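You operate a simulated robot arm through the tools that you are given. There is no shell and no other tool.

Carry out the task below with a simulated robot arm. There is one attempt and no reset: what you move stays moved.

## Task
Put things in order on the wooden table with the long grey block. At the end: the yellow sign (marked "BASE") stands where the green filter stood; the green filter stands where the purple sign (marked "MOTOR") stood; the purple sign stands on top of the orange gauge; the yellow filter stands on top of the brown closed carton (marked "27"); whatever was shut is shut again. Leave all else as you found it, and nothing knocked over.

It is judged by the outcome, as a careful person would: the job done as asked, and still so three seconds after it is handed in. It fails if anything else is knocked over, pushed out of place, dropped, spilled or broken.

## Robot
A 7-joint arm with a two-finger parallel gripper, fixed in place. Base frame: the origin is at the foot of the arm, x ahead of it, y to its left, z up; the work surface is at about z = 0. Lengths are in m, angles in rad, forces in N, time in s.
With the tool pointing down near the work surface it reaches from about 0.22 to 0.58 m from the base axis. Its first joint turns from -1.152 to 1.152 rad. Payload 2.5 kg.
Tool frame: the origin (TCP) lies between the finger pads and is the grasp point; the fingertips stand 0.023 m ahead of it; z points along the fingers, y is the line along which they close. Largest opening 0.094 m; finger width 0.038, thickness 0.01; the body of the gripper, 0.054 by 0.096 m, starts 0.039 m behind the TCP.
Orientation is told as [roll, pitch, yaw] about the base's x, y, z axes, in that order, counted from this pose: with the fingers straight down and closing along the base's y, the tool's x points along the base's -x, its y along +y and its z along -z.

## Interface
- The arm moves only by the tool jog_arm. Its argument "rows" is a list of rows, each a list of 6 numbers: the shift along the tool's x, y, z in m, then the turn, a rotation vector about the tool's x, y, z in rad. In form: [[x, y, z, ax, ay, az], ...]. A call has 1 to 20 rows; each row is the pose to reach, as a shift and turn from the pose commanded when the call began, along the tool's axes at that moment. "hand" is the finger opening in m, from 0 to 0.094, set as the call begins (left out, the last holds). Rows are played at 5 a second. More than 0.05 m and 0.15 rad between two rows, or a gripper value outside its range, and nothing of the call is played. Where a pose cannot be reached the arm comes as near as it can. A force on the tool above 40 N (or 10 N above the force at the start of the call, whichever is more), or a blocked arm, ends the call early, and 0.2 s more pass. Each finger travels about 0.108 m/s and halts on what it meets, pressing with about 28 N; the grip force reading is that of the motor and also rises with nothing between the fingers. The clock runs only during rows and for 0.2 s after the last one: add rows that repeat a pose to give the fingers time. It gives the time, the measured TCP pose, the force on the tool (base axes), the opening and the grip force at its end, in the units of the frame above (readings bear some noise), with the torque about the TCP (base axes, N m) and any sound that the robot's microphone picked up, and new pictures: "pictures" is both (left out), scene, wrist or none.
- Cameras (640 x 400 px; columns grow to the right, rows downward): "scene" is fixed at [0.1226, -0.4101, 0.5456]; the picture's right is [0.79, -0.61, 0.00], its down [-0.35, -0.45, -0.82] and it looks along [0.50, 0.65, -0.57] (base axes); focal length 290 px, centre (320, 200). "wrist" rides on the gripper at [0.086, 0.016, -0.074] in the tool frame; the picture's right is [-0.18, 0.98, 0.00], its down [-0.58, -0.11, -0.81] and it looks along [-0.79, -0.15, 0.59] (tool axes); focal length 243 px, centre (320, 200).
- measure_at(camera, pixels): for up to 12 pixels [column, row] of the newest picture of that camera ("zoom" is the newest enlarged one), the place [x, y, z] in the base frame of the surface seen there, good to about 0.003 m. It takes no simulated time.
- enlarge(camera, box): a new picture of the part [left, top, right, bottom] of that camera's present view, enlarged. It takes no simulated time.
- sign_off(): hands the job in; it is judged then, once.

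Open the gripper and draw the arm clear of the work before you hand the job in, unless the task says otherwise.

The tools are called after "Request:" as a command line: name --pt "numbers of a row" for each row, then --argument value for the rest, lists and objects as JSON in quotes. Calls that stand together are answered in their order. jog_arm: Moves the arm, as the interface text tells. Its arguments: {"type":"object","properties":{"rows":{"type":"array"},"hand":{"type":"number"},"pictures":{"type":"string","enum":["both","scene","wrist","none"]}},"required":["rows"]} The other tools are called the same way: measure_at (camera, pixels) gives the place of the surface under pixels of a picture; enlarge (camera, box) takes an enlarged picture of a part of a camera's view; sign_off () hands the job in.

At the start:

```text
clock: 0.0
eef_pos: [0.4231, -0.1112, 0.3114]
orientation: [0.002, 0.0, 0.0]
contact_force: [-0.6, 0.4, -0.6]
torque: [0.02, 0.0, 0.03]
gripper_width: 0.094
grasp_force: 0.1
```

scene: 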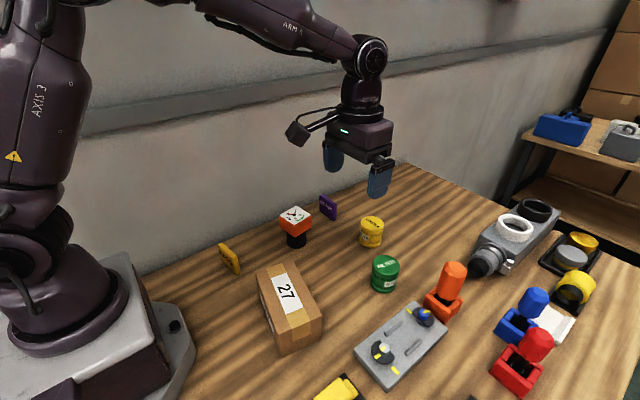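
wrist: 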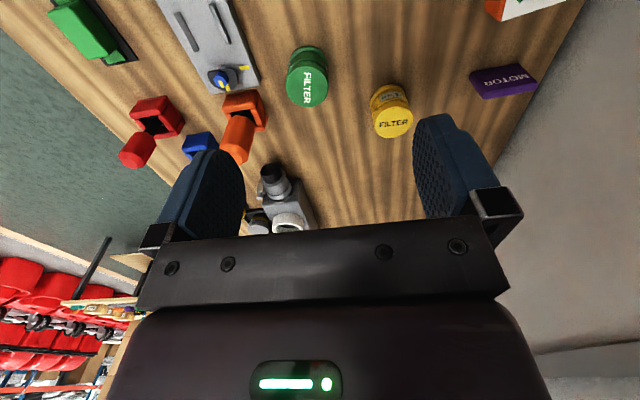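

The scene picture shows the carton near (290,305), the yellow sign at (230,260), the gauge at (296,225), the purple sign at (328,207), the yellow filter at (371,232) and the green filter at (385,273). I'll enlarge the scene to see details first.

Request:
enlarge --camera "scene" --box '[200, 170, 420, 310]'

Request:
enlarge --camera "scene" --box '[300, 180, 640, 400]'

Request:
measure_at --camera "scene" --pixels '[[371, 221], [371, 240], [385, 262], [385, 280], [328, 205], [296, 213], [296, 242], [230, 258], [226, 248], [287, 278], [275, 310], [300, 330]]'

```text
2.86 times, centred on (310, 240) of scene
```

zoom: 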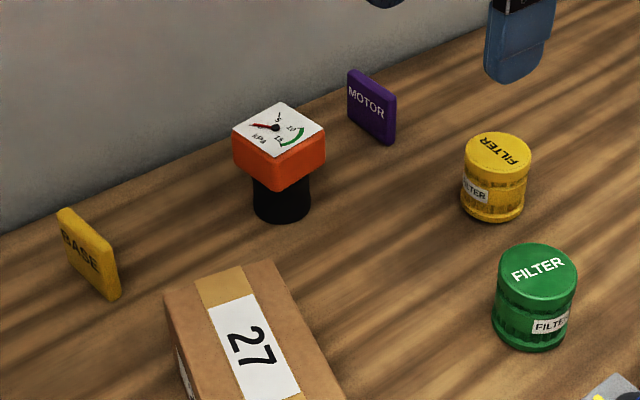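

```text
1.82 times, centred on (470, 290) of scene
```

zoom: 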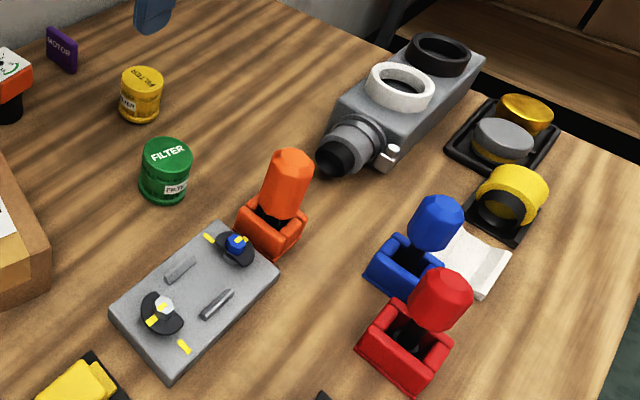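

```text
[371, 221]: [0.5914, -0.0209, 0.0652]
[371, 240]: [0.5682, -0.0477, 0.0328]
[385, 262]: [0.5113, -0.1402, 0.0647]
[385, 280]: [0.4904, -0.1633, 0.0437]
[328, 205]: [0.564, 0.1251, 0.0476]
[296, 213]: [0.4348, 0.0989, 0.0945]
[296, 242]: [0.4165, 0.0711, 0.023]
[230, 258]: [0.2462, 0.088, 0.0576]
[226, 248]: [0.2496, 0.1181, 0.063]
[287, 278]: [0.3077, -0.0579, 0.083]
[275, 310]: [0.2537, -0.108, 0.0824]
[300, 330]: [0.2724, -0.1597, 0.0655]
```

I see the objects clearly; now I take a close zoom on the green and yellow filters to measure them accurately.

Request:
enlarge --camera "scene" --box '[340, 205, 420, 300]'

Request:
enlarge --camera "wrist" --box '[270, 30, 550, 150]'

```text
4.21 times, centred on (380, 252) of scene
```

zoom: 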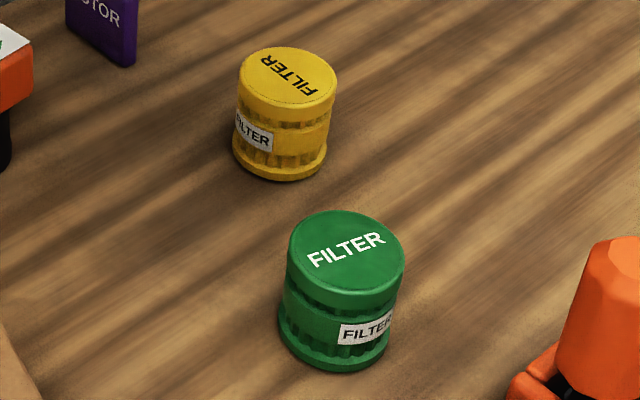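

```text
2.29 times, centred on (410, 90) of wrist
```

zoom: 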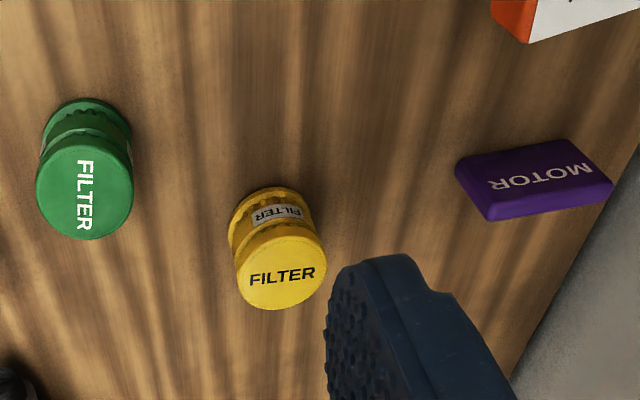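

I'll zoom the scene on the two filters again so it's the newest zoom and measure the caps' edges.

Request:
enlarge --camera "scene" --box '[340, 205, 420, 300]'

```text
4.21 times, centred on (380, 252) of scene
```

zoom: 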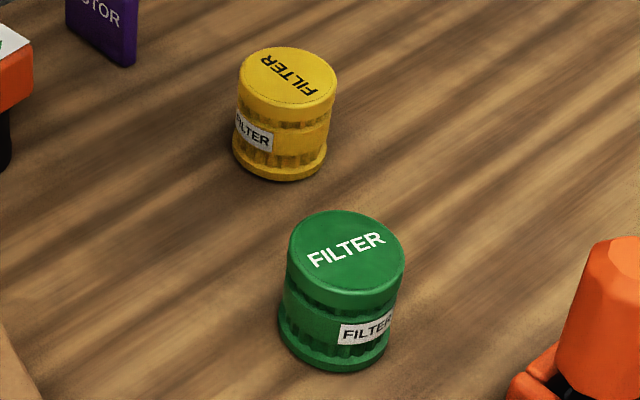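

In this zoom the yellow cap's top spans columns 240–336, rows 47–108, and the green cap spans 288–405, rows 211–293. I measure their edges.

Request:
measure_at --camera "zoom" --pixels '[[244, 73], [332, 83], [293, 50], [281, 104], [288, 77], [280, 176], [292, 245], [401, 260], [350, 213], [344, 289], [347, 251], [335, 366]]'

Request:
measure_at --camera "wrist" --pixels '[[372, 122], [412, 120], [394, 110], [390, 134], [288, 90], [327, 90], [308, 76], [308, 106], [480, 95], [537, 79], [470, 72], [530, 66]]'

```text
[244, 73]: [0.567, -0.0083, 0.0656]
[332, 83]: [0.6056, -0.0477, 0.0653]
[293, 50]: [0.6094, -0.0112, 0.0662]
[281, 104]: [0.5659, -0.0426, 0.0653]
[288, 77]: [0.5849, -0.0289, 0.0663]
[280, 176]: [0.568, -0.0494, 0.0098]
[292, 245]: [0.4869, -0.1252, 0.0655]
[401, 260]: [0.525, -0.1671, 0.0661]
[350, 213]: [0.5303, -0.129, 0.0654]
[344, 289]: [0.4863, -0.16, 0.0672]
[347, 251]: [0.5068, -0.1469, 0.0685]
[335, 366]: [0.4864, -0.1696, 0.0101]
```

```text
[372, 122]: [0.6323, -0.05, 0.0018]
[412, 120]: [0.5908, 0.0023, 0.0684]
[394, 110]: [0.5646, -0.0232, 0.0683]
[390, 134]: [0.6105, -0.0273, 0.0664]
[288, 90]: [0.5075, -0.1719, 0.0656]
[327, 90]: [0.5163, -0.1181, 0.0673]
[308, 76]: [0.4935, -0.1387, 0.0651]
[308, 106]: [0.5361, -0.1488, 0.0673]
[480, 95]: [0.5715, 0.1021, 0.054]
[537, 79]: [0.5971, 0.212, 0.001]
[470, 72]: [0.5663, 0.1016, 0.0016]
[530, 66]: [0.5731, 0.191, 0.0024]
```

Yellow filter centre ≈ (0.587,-0.028), green ≈ (0.508,-0.146), both tops at z≈0.066. Next I zoom on the purple sign and gauge.

Request:
enlarge --camera "scene" --box '[270, 185, 350, 255]'

```text
5.71 times, centred on (310, 220) of scene
```

zoom: 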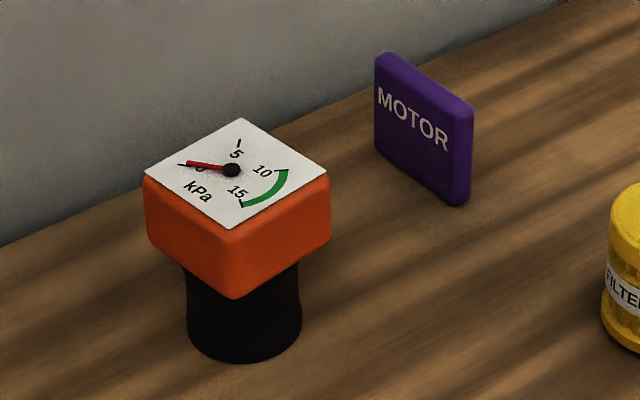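

The zoom shows the gauge's white dial corners at (144,175), (241,118), (327,175), (229,229), and the sign's face corners at (376,60), (460,108), (452,203), (376,145). I measure those.

Request:
measure_at --camera "zoom" --pixels '[[150, 176], [241, 122], [322, 175], [230, 225], [237, 172], [380, 66], [450, 108], [448, 198], [380, 145], [390, 54], [468, 106], [462, 200]]'

Request:
measure_at --camera "zoom" --pixels '[[190, 280], [300, 275], [240, 360], [240, 310], [190, 325], [300, 320], [150, 220], [232, 285], [325, 220], [386, 56], [430, 80], [415, 125]]'

```text
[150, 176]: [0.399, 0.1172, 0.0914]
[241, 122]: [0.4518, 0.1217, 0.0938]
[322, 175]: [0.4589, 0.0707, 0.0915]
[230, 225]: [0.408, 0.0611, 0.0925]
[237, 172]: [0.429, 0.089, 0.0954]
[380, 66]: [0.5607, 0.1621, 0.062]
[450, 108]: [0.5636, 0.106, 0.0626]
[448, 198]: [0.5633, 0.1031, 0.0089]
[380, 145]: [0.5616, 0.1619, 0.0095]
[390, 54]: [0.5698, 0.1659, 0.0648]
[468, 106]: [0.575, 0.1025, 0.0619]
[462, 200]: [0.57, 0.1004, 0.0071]
```

```text
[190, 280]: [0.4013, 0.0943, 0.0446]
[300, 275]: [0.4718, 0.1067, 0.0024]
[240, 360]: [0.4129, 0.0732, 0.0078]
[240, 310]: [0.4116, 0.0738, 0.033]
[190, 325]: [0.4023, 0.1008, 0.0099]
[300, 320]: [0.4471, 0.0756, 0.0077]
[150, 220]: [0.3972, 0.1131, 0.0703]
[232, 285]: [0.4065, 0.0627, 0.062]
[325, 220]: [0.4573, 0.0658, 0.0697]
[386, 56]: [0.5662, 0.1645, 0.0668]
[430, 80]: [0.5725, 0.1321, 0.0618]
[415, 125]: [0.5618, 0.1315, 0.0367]
```

Gauge dial centre ≈ (0.430,0.093), top z≈0.0925; purple sign face at x≈0.562, y 0.103–0.165, height ≈0.066. Next the yellow sign and the carton.

Request:
enlarge --camera "scene" --box '[205, 230, 335, 360]'

```text
3.08 times, centred on (270, 295) of scene
```

zoom: 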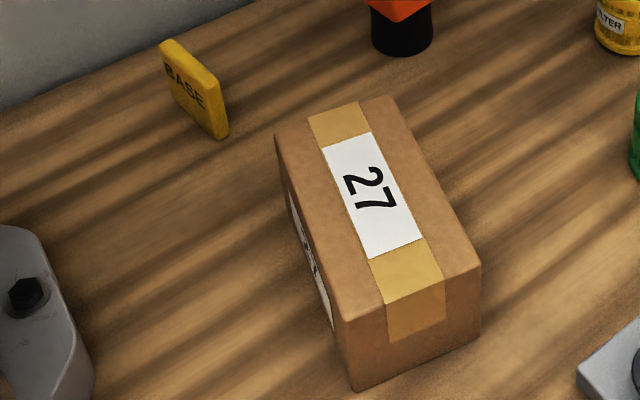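

The zoom shows carton top corners at (277,135), (388,97), (480,268), (343,318) and the yellow sign with top edge (163,45)–(222,85), bottom (215,137). I measure these.

Request:
measure_at --camera "zoom" --pixels '[[281, 138], [386, 101], [475, 266], [345, 314], [372, 195], [360, 385], [477, 330], [420, 200], [320, 200], [345, 110], [410, 285], [300, 150]]'

Request:
measure_at --camera "zoom" --pixels '[[163, 50], [208, 92], [213, 134], [170, 82], [190, 95], [176, 41], [220, 82], [226, 130], [185, 60], [172, 43], [215, 88], [218, 132]]'

Request:
measure_at --camera "scene" --pixels '[[300, 195], [250, 215], [200, 248], [160, 268], [350, 182], [400, 160], [340, 190], [240, 230], [345, 110], [410, 165], [450, 185], [270, 220]]'

```text
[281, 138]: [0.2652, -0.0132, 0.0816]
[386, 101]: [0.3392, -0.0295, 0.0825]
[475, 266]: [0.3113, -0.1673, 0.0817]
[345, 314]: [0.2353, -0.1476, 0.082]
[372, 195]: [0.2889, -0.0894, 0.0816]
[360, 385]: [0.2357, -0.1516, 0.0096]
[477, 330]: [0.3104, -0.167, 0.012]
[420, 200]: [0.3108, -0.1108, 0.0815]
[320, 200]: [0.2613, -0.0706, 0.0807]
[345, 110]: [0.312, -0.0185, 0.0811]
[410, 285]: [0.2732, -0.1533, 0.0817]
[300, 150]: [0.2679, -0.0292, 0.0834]
```

```text
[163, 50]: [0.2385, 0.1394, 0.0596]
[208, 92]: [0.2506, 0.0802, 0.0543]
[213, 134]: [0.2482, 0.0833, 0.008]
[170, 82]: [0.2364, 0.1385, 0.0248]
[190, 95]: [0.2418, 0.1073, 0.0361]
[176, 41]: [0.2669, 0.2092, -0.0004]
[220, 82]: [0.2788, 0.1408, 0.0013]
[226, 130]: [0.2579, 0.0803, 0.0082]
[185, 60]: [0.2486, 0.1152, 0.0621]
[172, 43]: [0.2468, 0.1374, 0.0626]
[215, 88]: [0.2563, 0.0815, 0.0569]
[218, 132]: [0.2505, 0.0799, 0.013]
```

```text
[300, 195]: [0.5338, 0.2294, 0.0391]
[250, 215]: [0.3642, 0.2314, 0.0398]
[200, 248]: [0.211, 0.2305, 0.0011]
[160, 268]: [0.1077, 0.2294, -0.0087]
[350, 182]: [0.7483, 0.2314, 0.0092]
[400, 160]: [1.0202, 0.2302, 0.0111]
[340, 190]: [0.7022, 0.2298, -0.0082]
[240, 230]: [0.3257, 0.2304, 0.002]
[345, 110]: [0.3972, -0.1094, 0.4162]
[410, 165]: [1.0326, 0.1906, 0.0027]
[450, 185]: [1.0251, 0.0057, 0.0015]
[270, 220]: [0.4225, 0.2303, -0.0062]
```

Carton top centre ≈ (0.288,-0.090), z≈0.082; wall at y≈0.23; yellow sign centre ≈ (0.251,0.111), turned about 0.2 rad. I start with the purple sign: move above (0.568,0.133) at z≈0.20 turning the tool by +90° yaw so the fingers close across its thickness.

Request:
jog_arm --pt "-0.012 0.02 0.0 0 0 -0.13" --pt "-0.024 0.04 0.0 0 0 -0.26" --pt "-0.036 0.06 0.005 0 0 -0.39" --pt "-0.048 0.08 0.01 0 0 -0.52" --pt "-0.06 0.1 0.02 0 0 -0.65" --pt "-0.072 0.12 0.03 0 0 -0.78" --pt "-0.084 0.14 0.04 0 0 -0.91" --pt "-0.096 0.16 0.05 0 0 -1.04" --pt "-0.108 0.18 0.06 0 0 -1.17" --pt "-0.12 0.2 0.07 0 0 -1.3" --pt "-0.132 0.222 0.085 0 0 -1.43" --pt "-0.1449 0.2442 0.1 0 0 -1.57" --pt "-0.1449 0.2442 0.1114 0 0 -1.6" --pt "-0.1449 0.2442 0.1114 0 0 -1.6" --hand 0.06

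```text
clock: 3.0
eef_pos: [0.5696, 0.1344, 0.1996]
orientation: [-0.002, -0.001, 1.602]
contact_force: [1.1, -0.1, -0.2]
torque: [-0.02, -0.02, 0.01]
gripper_width: 0.06
grasp_force: 0.1
```

scene: 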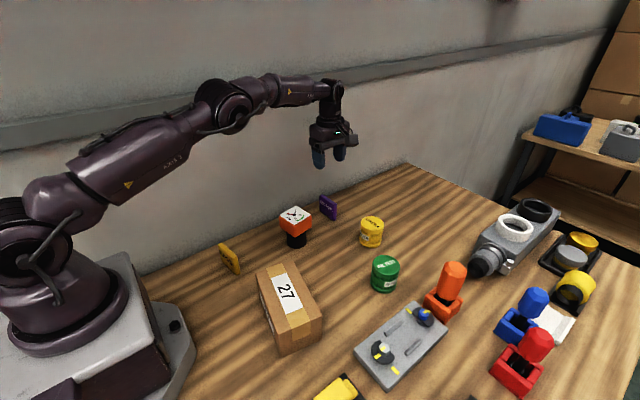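
wrist: 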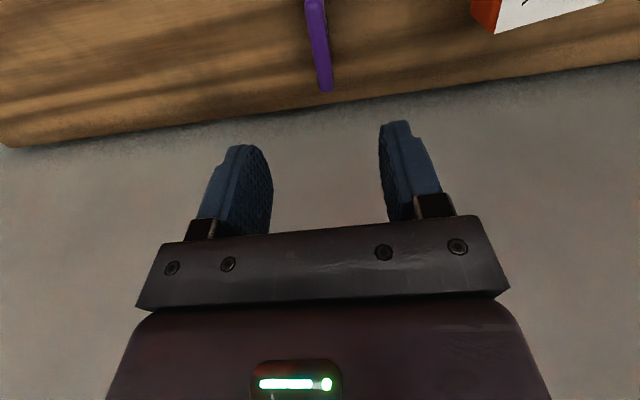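

The arm is at (0.570,0.134,0.200) with yaw 1.60; the wrist view shows the purple sign's top at (318,45). I zoom to measure it more exactly from here.

Request:
enlarge --camera "wrist" --box '[270, 0, 370, 110]'

Request:
measure_at --camera "wrist" --pixels '[[309, 10], [325, 10], [313, 40], [328, 40], [319, 70], [331, 70], [325, 90], [331, 88], [320, 40], [316, 10]]'

```text
3.64 times, centred on (320, 55) of wrist
```

zoom: 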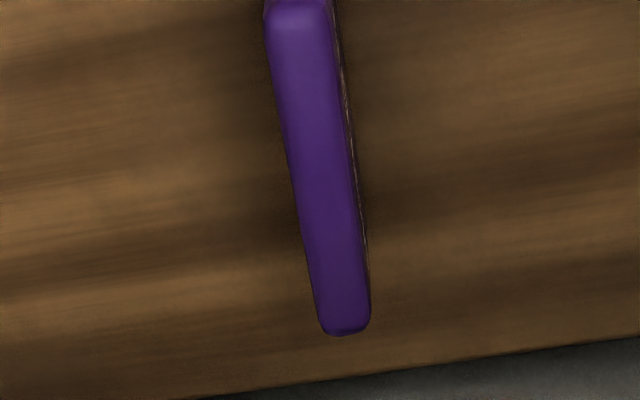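

```text
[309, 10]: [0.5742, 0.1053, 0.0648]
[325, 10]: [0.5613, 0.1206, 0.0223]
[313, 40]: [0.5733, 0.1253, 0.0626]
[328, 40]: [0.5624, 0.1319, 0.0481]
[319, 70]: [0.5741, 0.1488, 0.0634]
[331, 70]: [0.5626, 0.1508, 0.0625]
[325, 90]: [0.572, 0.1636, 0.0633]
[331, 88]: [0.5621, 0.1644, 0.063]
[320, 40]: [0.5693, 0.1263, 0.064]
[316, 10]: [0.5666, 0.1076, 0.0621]
```

The sign spans x 0.562–0.574, y 0.103–0.166, top z≈0.064, centred under the tool. I descend 0.155 m with fingers at 0.06 open.

Request:
jog_arm --pt "0 0 0.03 0 0 0" --pt "0 0 0.06 0 0 0" --pt "0 0 0.09 0 0 0" --pt "0 0 0.115 0 0 0" --pt "0 0 0.135 0 0 0" --pt "0 0 0.148 0 0 0" --pt "0 0 0.156 0 0 0" --pt "0 0 0.156 0 0 0"

```text
clock: 4.8
eef_pos: [0.5689, 0.1313, 0.0441]
orientation: [0.0, 0.0, 1.601]
contact_force: [-0.2, -0.6, -0.5]
torque: [0.0, 0.02, 0.0]
gripper_width: 0.0603
grasp_force: 0.1
```

scene: 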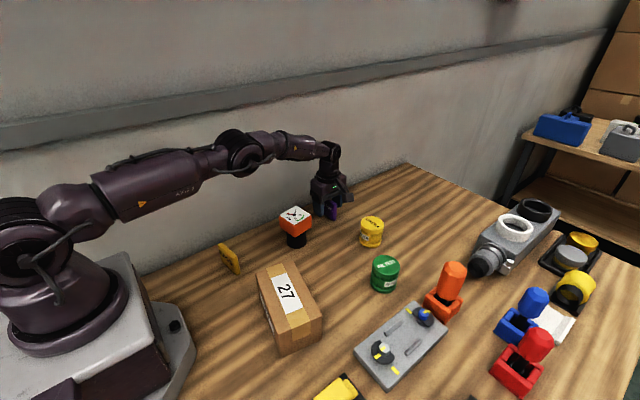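
wrist: 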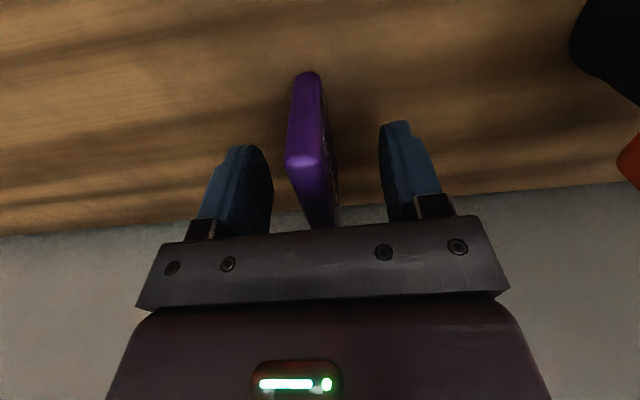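

The sign stands between the open fingers (column ≈310), no contact. I close the fingers and hold the pose for about a second.

Request:
jog_arm --pt "0 0 0 0 0 0" --pt "0 0 0 0 0 0" --pt "0 0 0 0 0 0" --pt "0 0 0 0 0 0" --pt "0 0 0 0 0 0" --hand 0.0 --pictures "wrist"

```text
clock: 6.0
eef_pos: [0.5684, 0.1327, 0.0443]
orientation: [-0.001, 0.0, 1.598]
contact_force: [0.1, 0.0, -0.1]
torque: [-0.01, -0.05, 0.02]
gripper_width: 0.0135
grasp_force: 28.5
```

wrist: 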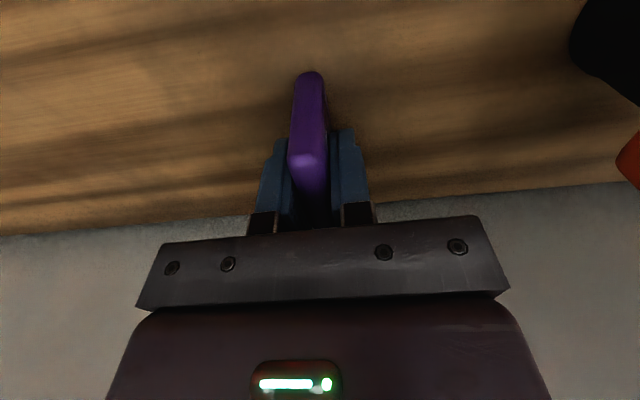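

The sign is held (opening 0.0135, 28.5 N) at TCP z=0.0443. I lift it straight up slowly by 0.14 m.

Request:
jog_arm --pt "0 0 -0.01 0 0 0" --pt "0 0 -0.025 0 0 0" --pt "0 0 -0.045 0 0 0" --pt "0 0 -0.065 0 0 0" --pt "0 0 -0.085 0 0 0" --pt "0 0 -0.105 0 0 0" --pt "0 0 -0.125 0 0 0" --pt "0 0 -0.14 0 0 0" --pt "0 0 -0.14 0 0 0"

```text
clock: 8.0
eef_pos: [0.5683, 0.1332, 0.1851]
orientation: [0.001, -0.001, 1.598]
contact_force: [-0.8, 0.3, -0.7]
torque: [-0.03, 0.01, 0.0]
gripper_width: 0.0137
grasp_force: 28.2
```

scene: 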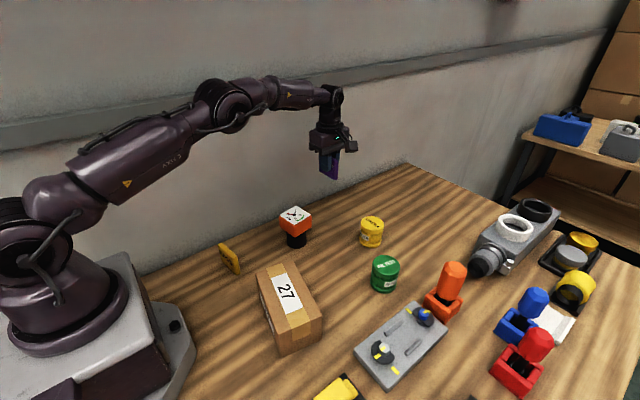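
wrist: 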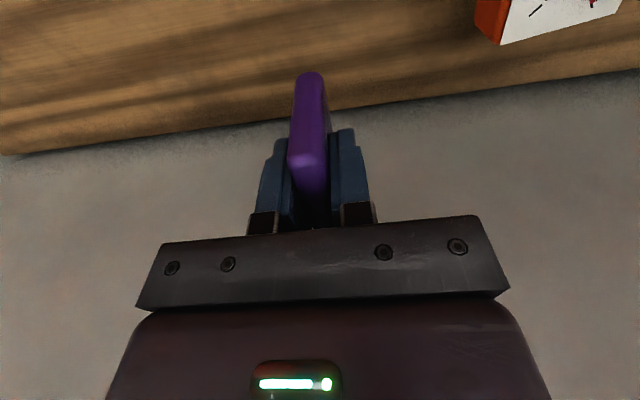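

The sign is lifted and held. I zoom in on the gauge dial to see whether the needle hub stands proud before I choose where to set the sign.

Request:
enlarge --camera "scene" --box '[276, 200, 316, 225]'

```text
16.00 times, centred on (296, 212) of scene
```

zoom: 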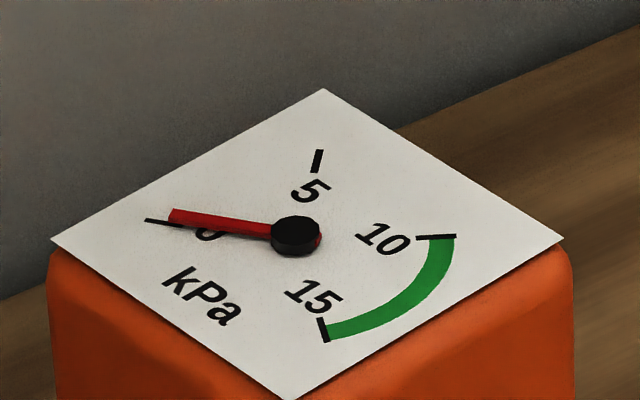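

The needle and hub are raised above the dial. I measure the dial's corners, hub and needle tip to find a flat strip for the sign.

Request:
measure_at --camera "zoom" --pixels '[[60, 240], [323, 95], [555, 240], [297, 390], [295, 228], [175, 213], [320, 237], [275, 250], [420, 240], [320, 160], [200, 300], [330, 330]]'

```text
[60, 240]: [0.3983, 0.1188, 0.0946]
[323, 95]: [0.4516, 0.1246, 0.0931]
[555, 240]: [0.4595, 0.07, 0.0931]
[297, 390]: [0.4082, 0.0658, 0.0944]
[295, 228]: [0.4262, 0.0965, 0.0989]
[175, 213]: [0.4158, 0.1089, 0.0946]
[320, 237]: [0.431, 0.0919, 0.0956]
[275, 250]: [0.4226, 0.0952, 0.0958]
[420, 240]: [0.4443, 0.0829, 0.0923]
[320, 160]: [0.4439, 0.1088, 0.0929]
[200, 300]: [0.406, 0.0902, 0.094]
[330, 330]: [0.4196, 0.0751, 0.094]
```

Dial centre ≈ (0.4294,0.0945), surface z≈0.0935, turned ≈0.13 rad; the hub is ~5 mm in radius at the centre and the needle points to −x,+y, so the flat strip on the +x side is free. I carry the sign to about (0.443,0.095) with yaw 1.70, staying at z≈0.185.

Request:
jog_arm --pt "0.003 0.01 0 0 0 -0.01" --pt "0.008 0.03 0 0 0 -0.03" --pt "0.013 0.05 0 0 0 -0.05" --pt "0.019 0.07 0 0 0 -0.07" --pt "0.025 0.09 0 0 0 -0.08" --pt "0.03 0.108 0 0 0 -0.09" --pt "0.033 0.12 0 0 0 -0.1" --pt "0.0343 0.1261 0 0 0 -0.1" --pt "0.0343 0.1261 0 0 0 -0.1" --pt "0.0343 0.1261 0 0 0 -0.1"

```text
clock: 10.2
eef_pos: [0.4439, 0.0967, 0.1826]
orientation: [-0.001, 0.0, 1.7]
contact_force: [-0.1, -0.1, -0.4]
torque: [0.03, 0.0, -0.04]
gripper_width: 0.0138
grasp_force: 28.1
```

scene: 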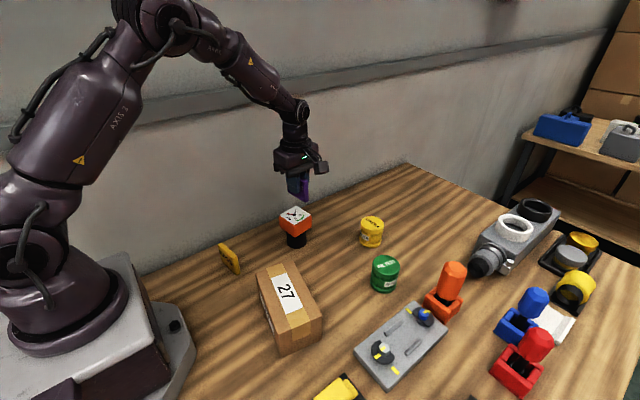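
wrist: 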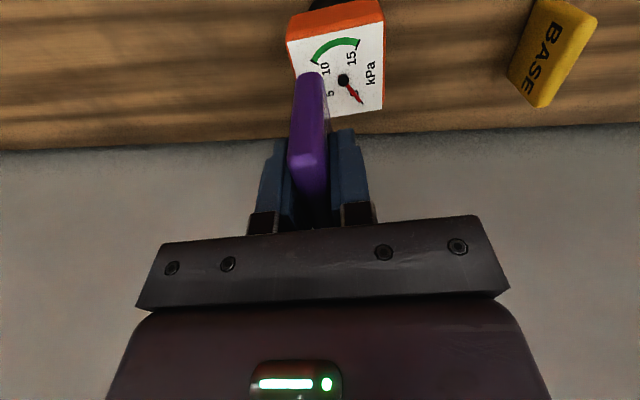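

The sign hangs over the +x part of the dial beside the hub (wrist (340,80)). I descend 0.038 m to hover a few mm over the dial.

Request:
jog_arm --pt "0 0 0.01 0 0 0" --pt "0 0 0.02 0 0 0" --pt "0 0 0.03 0 0 0" --pt "0 0 0.038 0 0 0" --pt "0 0 0.038 0 0 0" --pt "0 0 0.038 0 0 0"

Request:
enlarge --camera "scene" --box '[260, 160, 340, 260]'

Request:
enlarge --camera "wrist" --box '[240, 0, 440, 200]'

```text
clock: 11.6
eef_pos: [0.4454, 0.0946, 0.1451]
orientation: [0.001, 0.001, 1.7]
contact_force: [0.1, 0.4, -0.7]
torque: [-0.02, 0.0, -0.01]
gripper_width: 0.0135
grasp_force: 28.0
```

scene: 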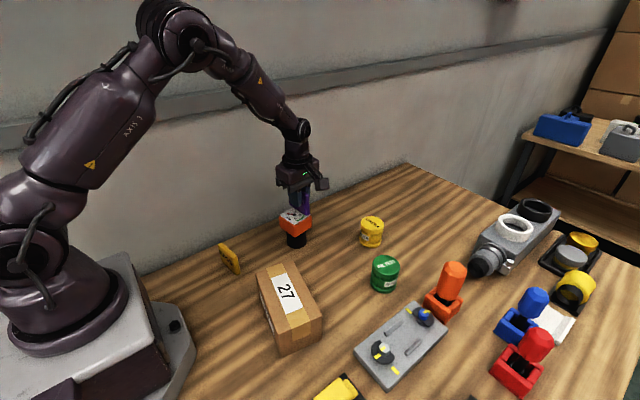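
wrist: 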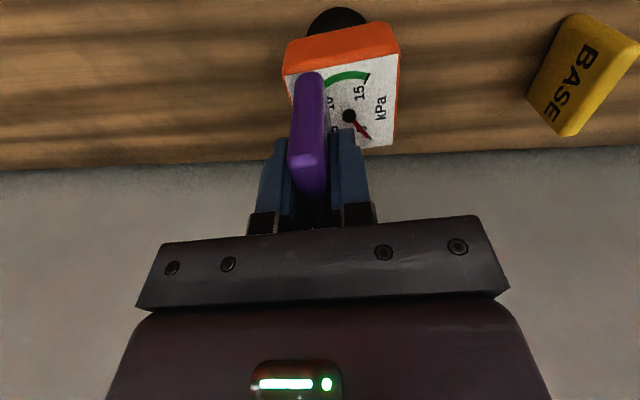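

```text
4.00 times, centred on (300, 210) of scene
```

zoom: 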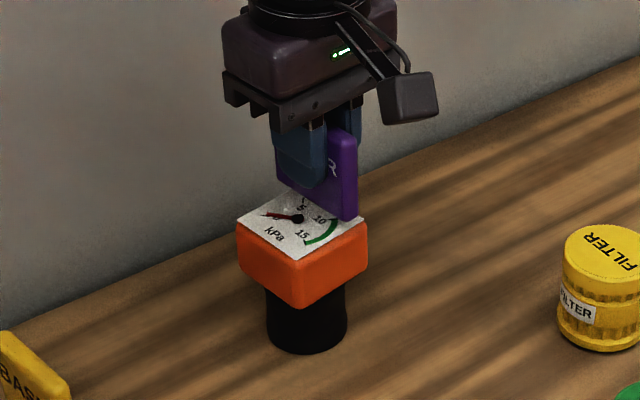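

```text
2.00 times, centred on (340, 100) of wrist
```

zoom: 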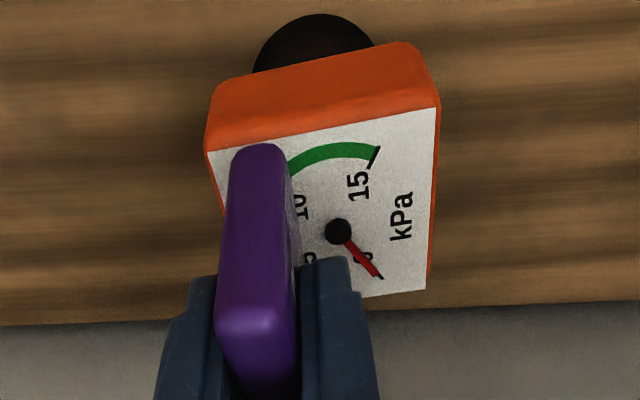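

The sign hovers over the strip beside the hub. I measure the sign's lower end and dial edges in the wrist zoom to confirm the alignment.

Request:
measure_at --camera "zoom" --pixels '[[215, 155], [432, 115], [420, 285], [337, 225], [262, 147], [238, 160], [284, 160], [232, 310], [293, 310], [262, 330], [300, 250], [222, 200]]'

```text
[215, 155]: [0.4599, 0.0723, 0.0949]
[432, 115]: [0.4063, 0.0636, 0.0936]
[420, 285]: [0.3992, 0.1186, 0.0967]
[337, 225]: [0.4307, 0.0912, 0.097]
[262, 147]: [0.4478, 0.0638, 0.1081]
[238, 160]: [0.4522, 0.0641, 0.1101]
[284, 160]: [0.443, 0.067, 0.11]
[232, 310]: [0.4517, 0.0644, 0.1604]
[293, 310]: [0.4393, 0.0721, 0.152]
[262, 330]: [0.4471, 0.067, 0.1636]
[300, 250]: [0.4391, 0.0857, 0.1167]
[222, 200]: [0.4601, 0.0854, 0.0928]
```

Sign centre ≈ (0.4435,0.095), its inner face 3 mm clear of the hub and the outer face inside the dial edge. I lower in small steps and watch the force.

Request:
jog_arm --pt "0 0 0.001 0 0 0" --pt "0 0 0.002 0 0 0" --pt "0 0 0.003 0 0 0" --pt "0 0 0.004 0 0 0" --pt "0 0 0.004 0 0 0" --pictures "none"

```text
clock: 12.8
eef_pos: [0.4439, 0.0947, 0.1429]
orientation: [0.0, -0.002, 1.701]
contact_force: [0.5, 0.1, -1.3]
torque: [0.01, 0.01, -0.01]
gripper_width: 0.0136
grasp_force: 27.9
```

Force is still about zero (−1.3 N). I lower 2 mm more in 0.5 mm steps.

Request:
jog_arm --pt "0 0 0.0005 0 0 0" --pt "0 0 0.001 0 0 0" --pt "0 0 0.0015 0 0 0" --pt "0 0 0.002 0 0 0" --pt "0 0 0.002 0 0 0" --pictures "none"

```text
clock: 14.0
eef_pos: [0.4445, 0.0969, 0.139]
orientation: [0.0, 0.0, 1.699]
contact_force: [0.0, -0.5, -0.7]
torque: [0.04, -0.01, -0.01]
gripper_width: 0.0134
grasp_force: 28.0
```

No contact yet (−0.7 N) at commanded z≈0.140. I lower another 1.5 mm.

Request:
jog_arm --pt "0 0 0.0005 0 0 0" --pt "0 0 0.001 0 0 0" --pt "0 0 0.0015 0 0 0" --pt "0 0 0.0015 0 0 0" --pictures "none"

Request:
enlarge --camera "scene" --box '[276, 175, 326, 225]'

```text
clock: 15.0
eef_pos: [0.444, 0.0946, 0.139]
orientation: [-0.001, 0.0, 1.701]
contact_force: [-0.1, 0.0, 0.3]
torque: [0.01, 0.0, 0.0]
gripper_width: 0.0135
grasp_force: 28.1
```

```text
8.00 times, centred on (301, 200) of scene
```

zoom: 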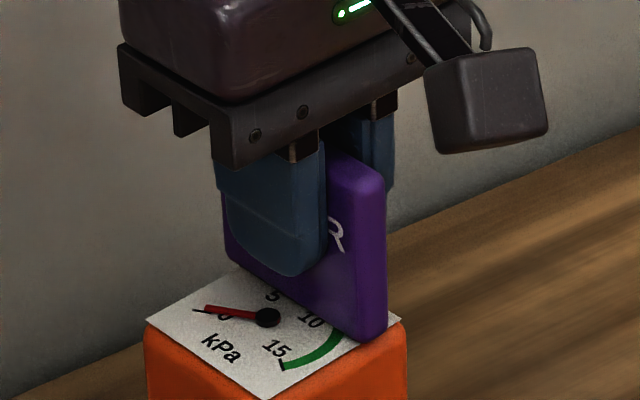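

Force is still about zero at commanded z≈0.1385, and the gap under the sign looks very small. I go 1 mm lower.

Request:
jog_arm --pt "0 0 0.0005 0 0 0" --pt "0 0 0.001 0 0 0" --pt "0 0 0.001 0 0 0" --pt "0 0 0.001 0 0 0" --pictures "none"

```text
clock: 16.0
eef_pos: [0.4454, 0.0954, 0.1366]
orientation: [0.001, 0.001, 1.701]
contact_force: [0.0, -0.4, -0.1]
torque: [-0.01, -0.02, 0.0]
gripper_width: 0.0137
grasp_force: 28.0
```

Still no contact (−0.1 N) at commanded z≈0.1375. I step 1 mm lower again.

Request:
jog_arm --pt "0 0 0.0005 0 0 0" --pt "0 0 0.001 0 0 0" --pt "0 0 0.001 0 0 0" --pt "0 0 0.001 0 0 0" --pictures "none"

Request:
enlarge --camera "scene" --box '[286, 195, 321, 220]'

```text
clock: 17.0
eef_pos: [0.4452, 0.0948, 0.1361]
orientation: [-0.001, -0.001, 1.699]
contact_force: [-2.5, 0.2, 12.9]
torque: [0.02, 0.16, -0.01]
gripper_width: 0.0132
grasp_force: 27.8
```

```text
16.00 times, centred on (304, 208) of scene
```

zoom: 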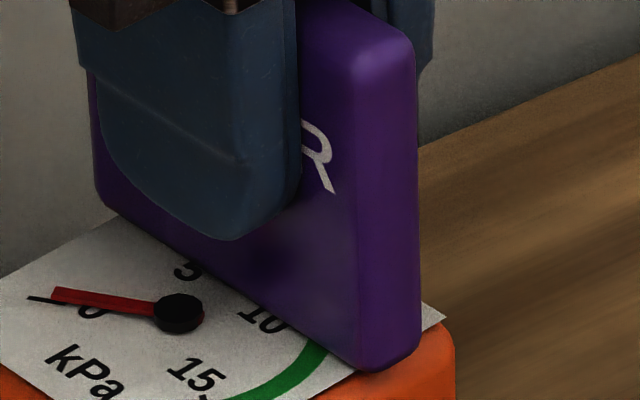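

Contact: 12.9 N upward, the sign sits on the dial. I back off half a millimetre to relieve the load.

Request:
jog_arm --pt "0 0 -0.0006 0 0 0" --pt "0 0 -0.0006 0 0 0" --pt "0 0 -0.0006 0 0 0" --pictures "none"

```text
clock: 17.8
eef_pos: [0.445, 0.094, 0.1369]
orientation: [0.0, -0.001, 1.701]
contact_force: [-2.3, 1.5, 7.6]
torque: [0.15, 0.08, -0.01]
gripper_width: 0.0135
grasp_force: 28.1
```

Load is 7.6 N now. I back off 0.5 mm more, then check.

Request:
jog_arm --pt "0 0 -0.0004 0 0 0" --pt "0 0 -0.0004 0 0 0" --pt "0 0 -0.0004 0 0 0" --pictures "none"

```text
clock: 18.6
eef_pos: [0.444, 0.0947, 0.1352]
orientation: [0.0, 0.001, 1.7]
contact_force: [0.2, 1.5, 2.1]
torque: [0.06, -0.02, 0.01]
gripper_width: 0.0136
grasp_force: 27.8
```

The sign rests with about 2 N on the dial. I open the fingers to 0.05 and hold.

Request:
jog_arm --pt "0 0 0 0 0 0" --pt "0 0 0 0 0 0" --pt "0 0 0 0 0 0" --pt "0 0 0 0 0 0" --hand 0.05

Request:
enlarge --camera "scene" --box '[270, 175, 330, 250]'

```text
clock: 19.6
eef_pos: [0.4439, 0.0941, 0.1362]
orientation: [0.001, 0.002, 1.7]
contact_force: [-0.2, -0.6, -0.1]
torque: [-0.02, -0.01, 0.01]
gripper_width: 0.0497
grasp_force: 0.1
```

scene: 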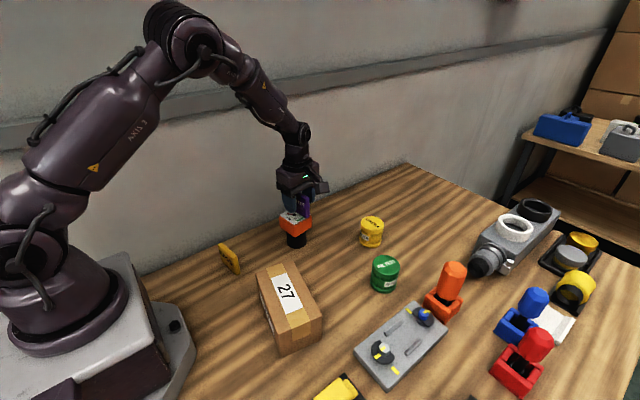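
wrist: 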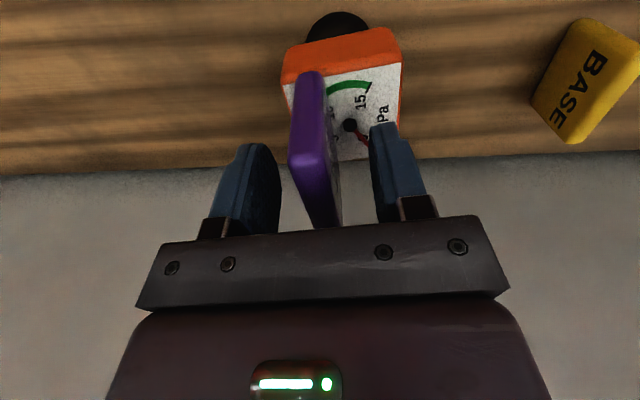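

```text
5.33 times, centred on (300, 212) of scene
```

zoom: 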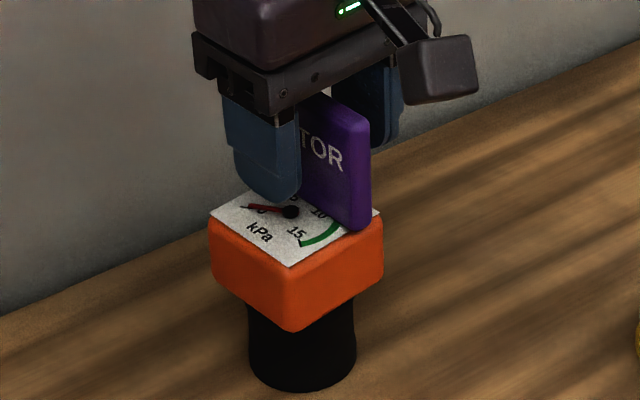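

The sign stands freely on the gauge with the fingers off it. I raise the tool straight up by 0.13 m.

Request:
jog_arm --pt "0 0 -0.01 0 0 0" --pt "0 0 -0.025 0 0 0" --pt "0 0 -0.05 0 0 0" --pt "0 0 -0.08 0 0 0" --pt "0 0 -0.11 0 0 0" --pt "0 0 -0.13 0 0 0" --pt "0 0 -0.13 0 0 0"

Request:
enlarge --camera "scene" --box '[260, 165, 340, 255]'

```text
clock: 21.2
eef_pos: [0.443, 0.0972, 0.2679]
orientation: [0.0, -0.001, 1.7]
contact_force: [-0.1, -0.1, -0.3]
torque: [-0.01, 0.01, 0.01]
gripper_width: 0.05
grasp_force: 0.0
```

scene: 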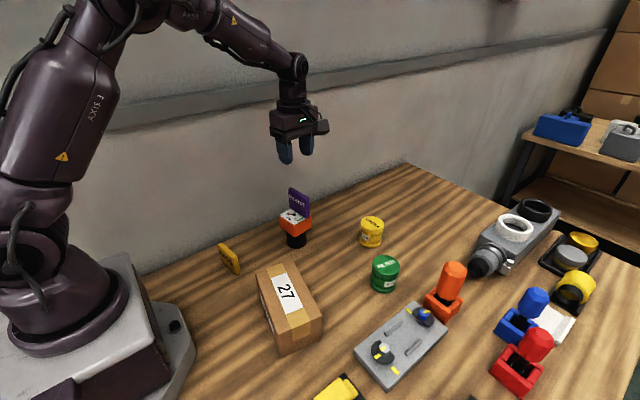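
wrist: 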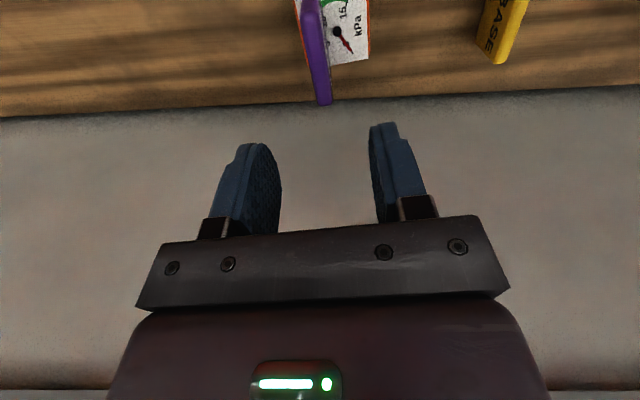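

```text
4.44 times, centred on (300, 210) of scene
```

zoom: 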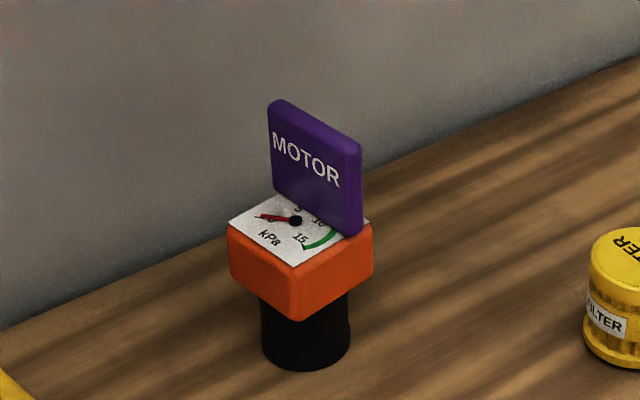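

The purple sign stands upright on the gauge. Before going to the green filter I measure its neighbours: orange connector (445,290), panel corner (420,305), and the filter again.

Request:
measure_at --camera "scene" --pixels '[[427, 300], [440, 316], [452, 268], [444, 285], [416, 303], [424, 317], [357, 350], [400, 322], [463, 303], [384, 262], [375, 270], [398, 270]]'

Request:
measure_at --camera "zoom" --pixels '[[272, 105], [355, 150], [345, 232], [280, 185], [318, 150], [285, 100], [361, 145], [230, 225], [368, 222], [292, 262], [296, 219], [300, 330]]'

```text
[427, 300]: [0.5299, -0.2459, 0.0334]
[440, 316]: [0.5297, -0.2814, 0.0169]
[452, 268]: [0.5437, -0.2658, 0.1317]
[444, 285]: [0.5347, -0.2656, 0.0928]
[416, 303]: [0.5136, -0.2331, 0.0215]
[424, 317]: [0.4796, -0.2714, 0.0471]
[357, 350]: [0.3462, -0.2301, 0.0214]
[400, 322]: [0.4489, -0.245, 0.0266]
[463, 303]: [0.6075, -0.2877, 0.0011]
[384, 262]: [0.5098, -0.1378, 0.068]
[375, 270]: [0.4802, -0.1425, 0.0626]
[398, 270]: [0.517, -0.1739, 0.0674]
```

```text
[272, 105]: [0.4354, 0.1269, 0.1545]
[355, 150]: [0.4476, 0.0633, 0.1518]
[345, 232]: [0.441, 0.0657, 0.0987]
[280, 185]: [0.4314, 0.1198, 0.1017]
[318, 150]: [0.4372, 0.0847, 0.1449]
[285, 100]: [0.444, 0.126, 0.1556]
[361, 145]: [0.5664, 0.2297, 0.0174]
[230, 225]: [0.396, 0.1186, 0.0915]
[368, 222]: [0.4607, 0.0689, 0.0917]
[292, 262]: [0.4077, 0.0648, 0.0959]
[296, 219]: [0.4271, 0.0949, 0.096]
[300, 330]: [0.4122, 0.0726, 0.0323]
```

The sign stands at (0.4395±,0.095) upright on the dial. Now I go over the green filter at (0.508,-0.146), turning the tool back to yaw 0 so the wrist camera stays away from the orange connector, and open fully.

Request:
jog_arm --pt "0.0206 -0.0027 0.0 0 0 0.14" --pt "0.0412 -0.0054 0.0 0 0 0.28" --pt "0.0618 -0.0081 0.0 0 0 0.42" --pt "0.0824 -0.0108 0.0 0 0 0.56" --pt "0.103 -0.0135 0.005 0 0 0.7" --pt "0.1236 -0.0162 0.01 0 0 0.84" --pt "0.1442 -0.0189 0.02 0 0 0.98" --pt "0.1648 -0.0216 0.03 0 0 1.12" --pt "0.1854 -0.0243 0.04 0 0 1.26" --pt "0.206 -0.027 0.05 0 0 1.4" --pt "0.2266 -0.0297 0.06 0 0 1.54" --pt "0.2472 -0.0325 0.0675 0 0 1.68" --pt "0.2472 -0.0325 0.0675 0 0 1.7" --pt "0.2472 -0.0325 0.0675 0 0 1.7" --hand 0.094

```text
clock: 24.2
eef_pos: [0.5083, -0.1468, 0.2015]
orientation: [-0.001, -0.001, -0.002]
contact_force: [-0.5, 0.1, -0.4]
torque: [-0.01, -0.04, 0.0]
gripper_width: 0.0939
grasp_force: 0.0
```

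scene: 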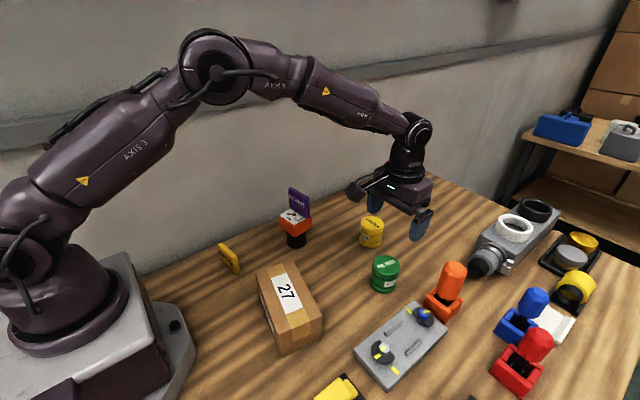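
wrist: 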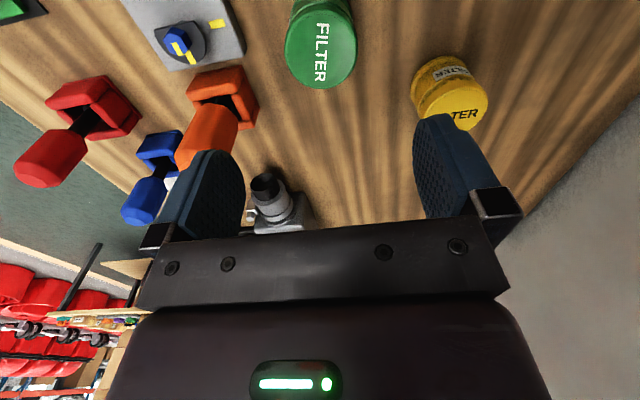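

The tool is over the green filter, visible at wrist (320,45). I measure its cap from this closer view.

Request:
measure_at --camera "wrist" --pixels '[[289, 55], [354, 52], [322, 86], [320, 14], [322, 50], [288, 45], [354, 42], [300, 76], [344, 76]]'

Request:
enlarge --camera "wrist" --box '[270, 0, 370, 100]'

```text
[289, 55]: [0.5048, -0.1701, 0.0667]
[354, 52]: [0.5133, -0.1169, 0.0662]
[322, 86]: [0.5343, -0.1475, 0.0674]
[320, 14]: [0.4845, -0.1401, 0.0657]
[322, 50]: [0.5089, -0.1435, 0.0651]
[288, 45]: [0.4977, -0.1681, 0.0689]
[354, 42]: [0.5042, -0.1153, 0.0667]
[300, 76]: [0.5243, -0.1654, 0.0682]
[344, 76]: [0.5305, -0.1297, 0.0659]
```

```text
4.00 times, centred on (320, 50) of wrist
```

zoom: 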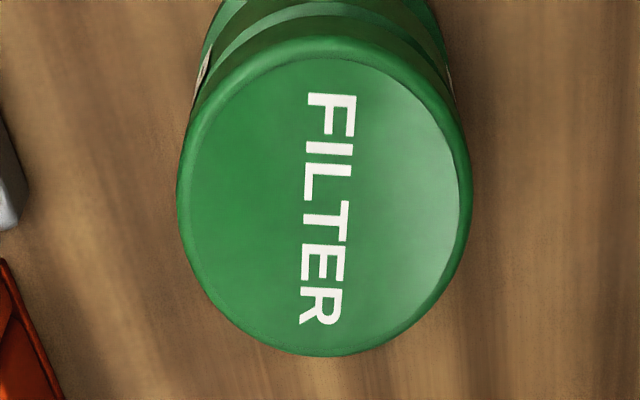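

Cap centre ≈ (0.508,-0.1445), radius ≈0.028, top z≈0.066. I descend to TCP z≈0.042 with a 1 mm shift in +y, fingers fully open.

Request:
jog_arm --pt "0 0.001 0.03 0 0 0" --pt "0 0.001 0.06 0 0 0" --pt "0 0.001 0.09 0 0 0" --pt "0 0.001 0.115 0 0 0" --pt "0 0.001 0.135 0 0 0" --pt "0 0.001 0.15 0 0 0" --pt "0 0.001 0.158 0 0 0" --pt "0 0.001 0.158 0 0 0"

```text
clock: 26.0
eef_pos: [0.5083, -0.1469, 0.0418]
orientation: [-0.001, 0.0, 0.0]
contact_force: [0.1, 0.9, 0.0]
torque: [-0.02, -0.01, 0.01]
gripper_width: 0.0941
grasp_force: 0.0
```

scene: 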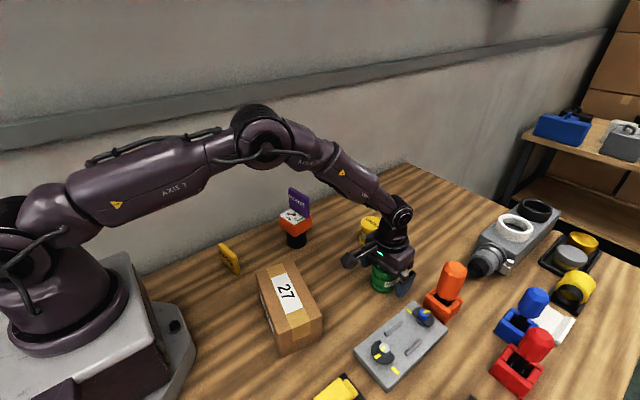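
wrist: 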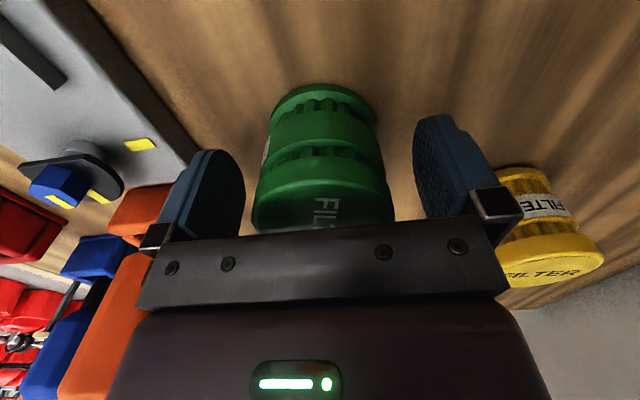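

The filter is between the pads (255–393 in the wrist view), no contact. I close the fingers on it.

Request:
jog_arm --pt "0 0 0 0 0 0" --pt "0 0 0 0 0 0" --pt "0 0 0 0 0 0" --pt "0 0 0 0 0 0" --pt "0 0 0 0 0 0" --hand 0.0

```text
clock: 27.2
eef_pos: [0.5073, -0.1463, 0.0424]
orientation: [-0.001, -0.001, 0.0]
contact_force: [-0.4, -0.3, 0.8]
torque: [0.0, 0.02, 0.0]
gripper_width: 0.0575
grasp_force: 28.4
```

scene: 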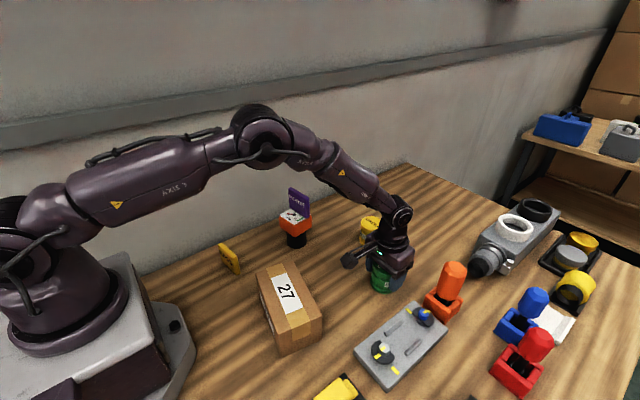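
wrist: 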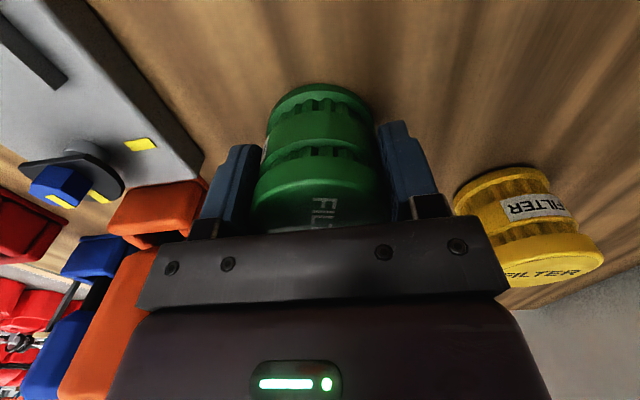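

The filter is held at width 0.0575 (28 N). I lift it straight up by 0.15 m.

Request:
jog_arm --pt "0 0 -0.008 0 0 0" --pt "0 0 -0.02 0 0 0" --pt "0 0 -0.04 0 0 0" --pt "0 0 -0.06 0 0 0" --pt "0 0 -0.08 0 0 0" --pt "0 0 -0.1 0 0 0" --pt "0 0 -0.12 0 0 0" --pt "0 0 -0.14 0 0 0" --pt "0 0 -0.15 0 0 0" --pt "0 0 -0.15 0 0 0"

```text
clock: 29.4
eef_pos: [0.5097, -0.1454, 0.1911]
orientation: [0.0, 0.002, 0.0]
contact_force: [0.3, 0.2, -0.5]
torque: [-0.02, 0.01, 0.03]
gripper_width: 0.0575
grasp_force: 28.0
```

scene: 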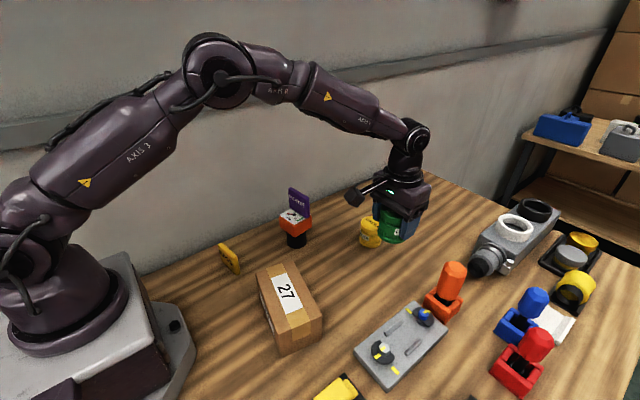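
wrist: 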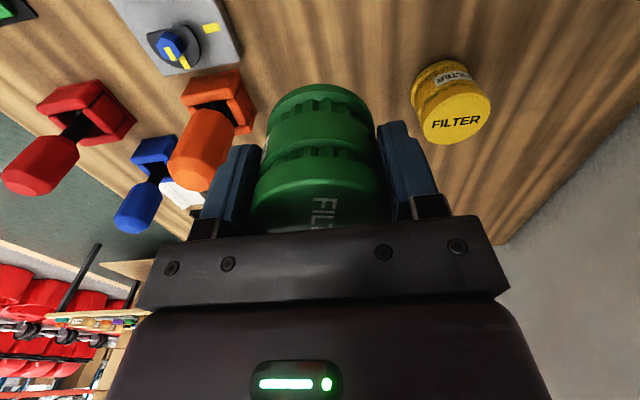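

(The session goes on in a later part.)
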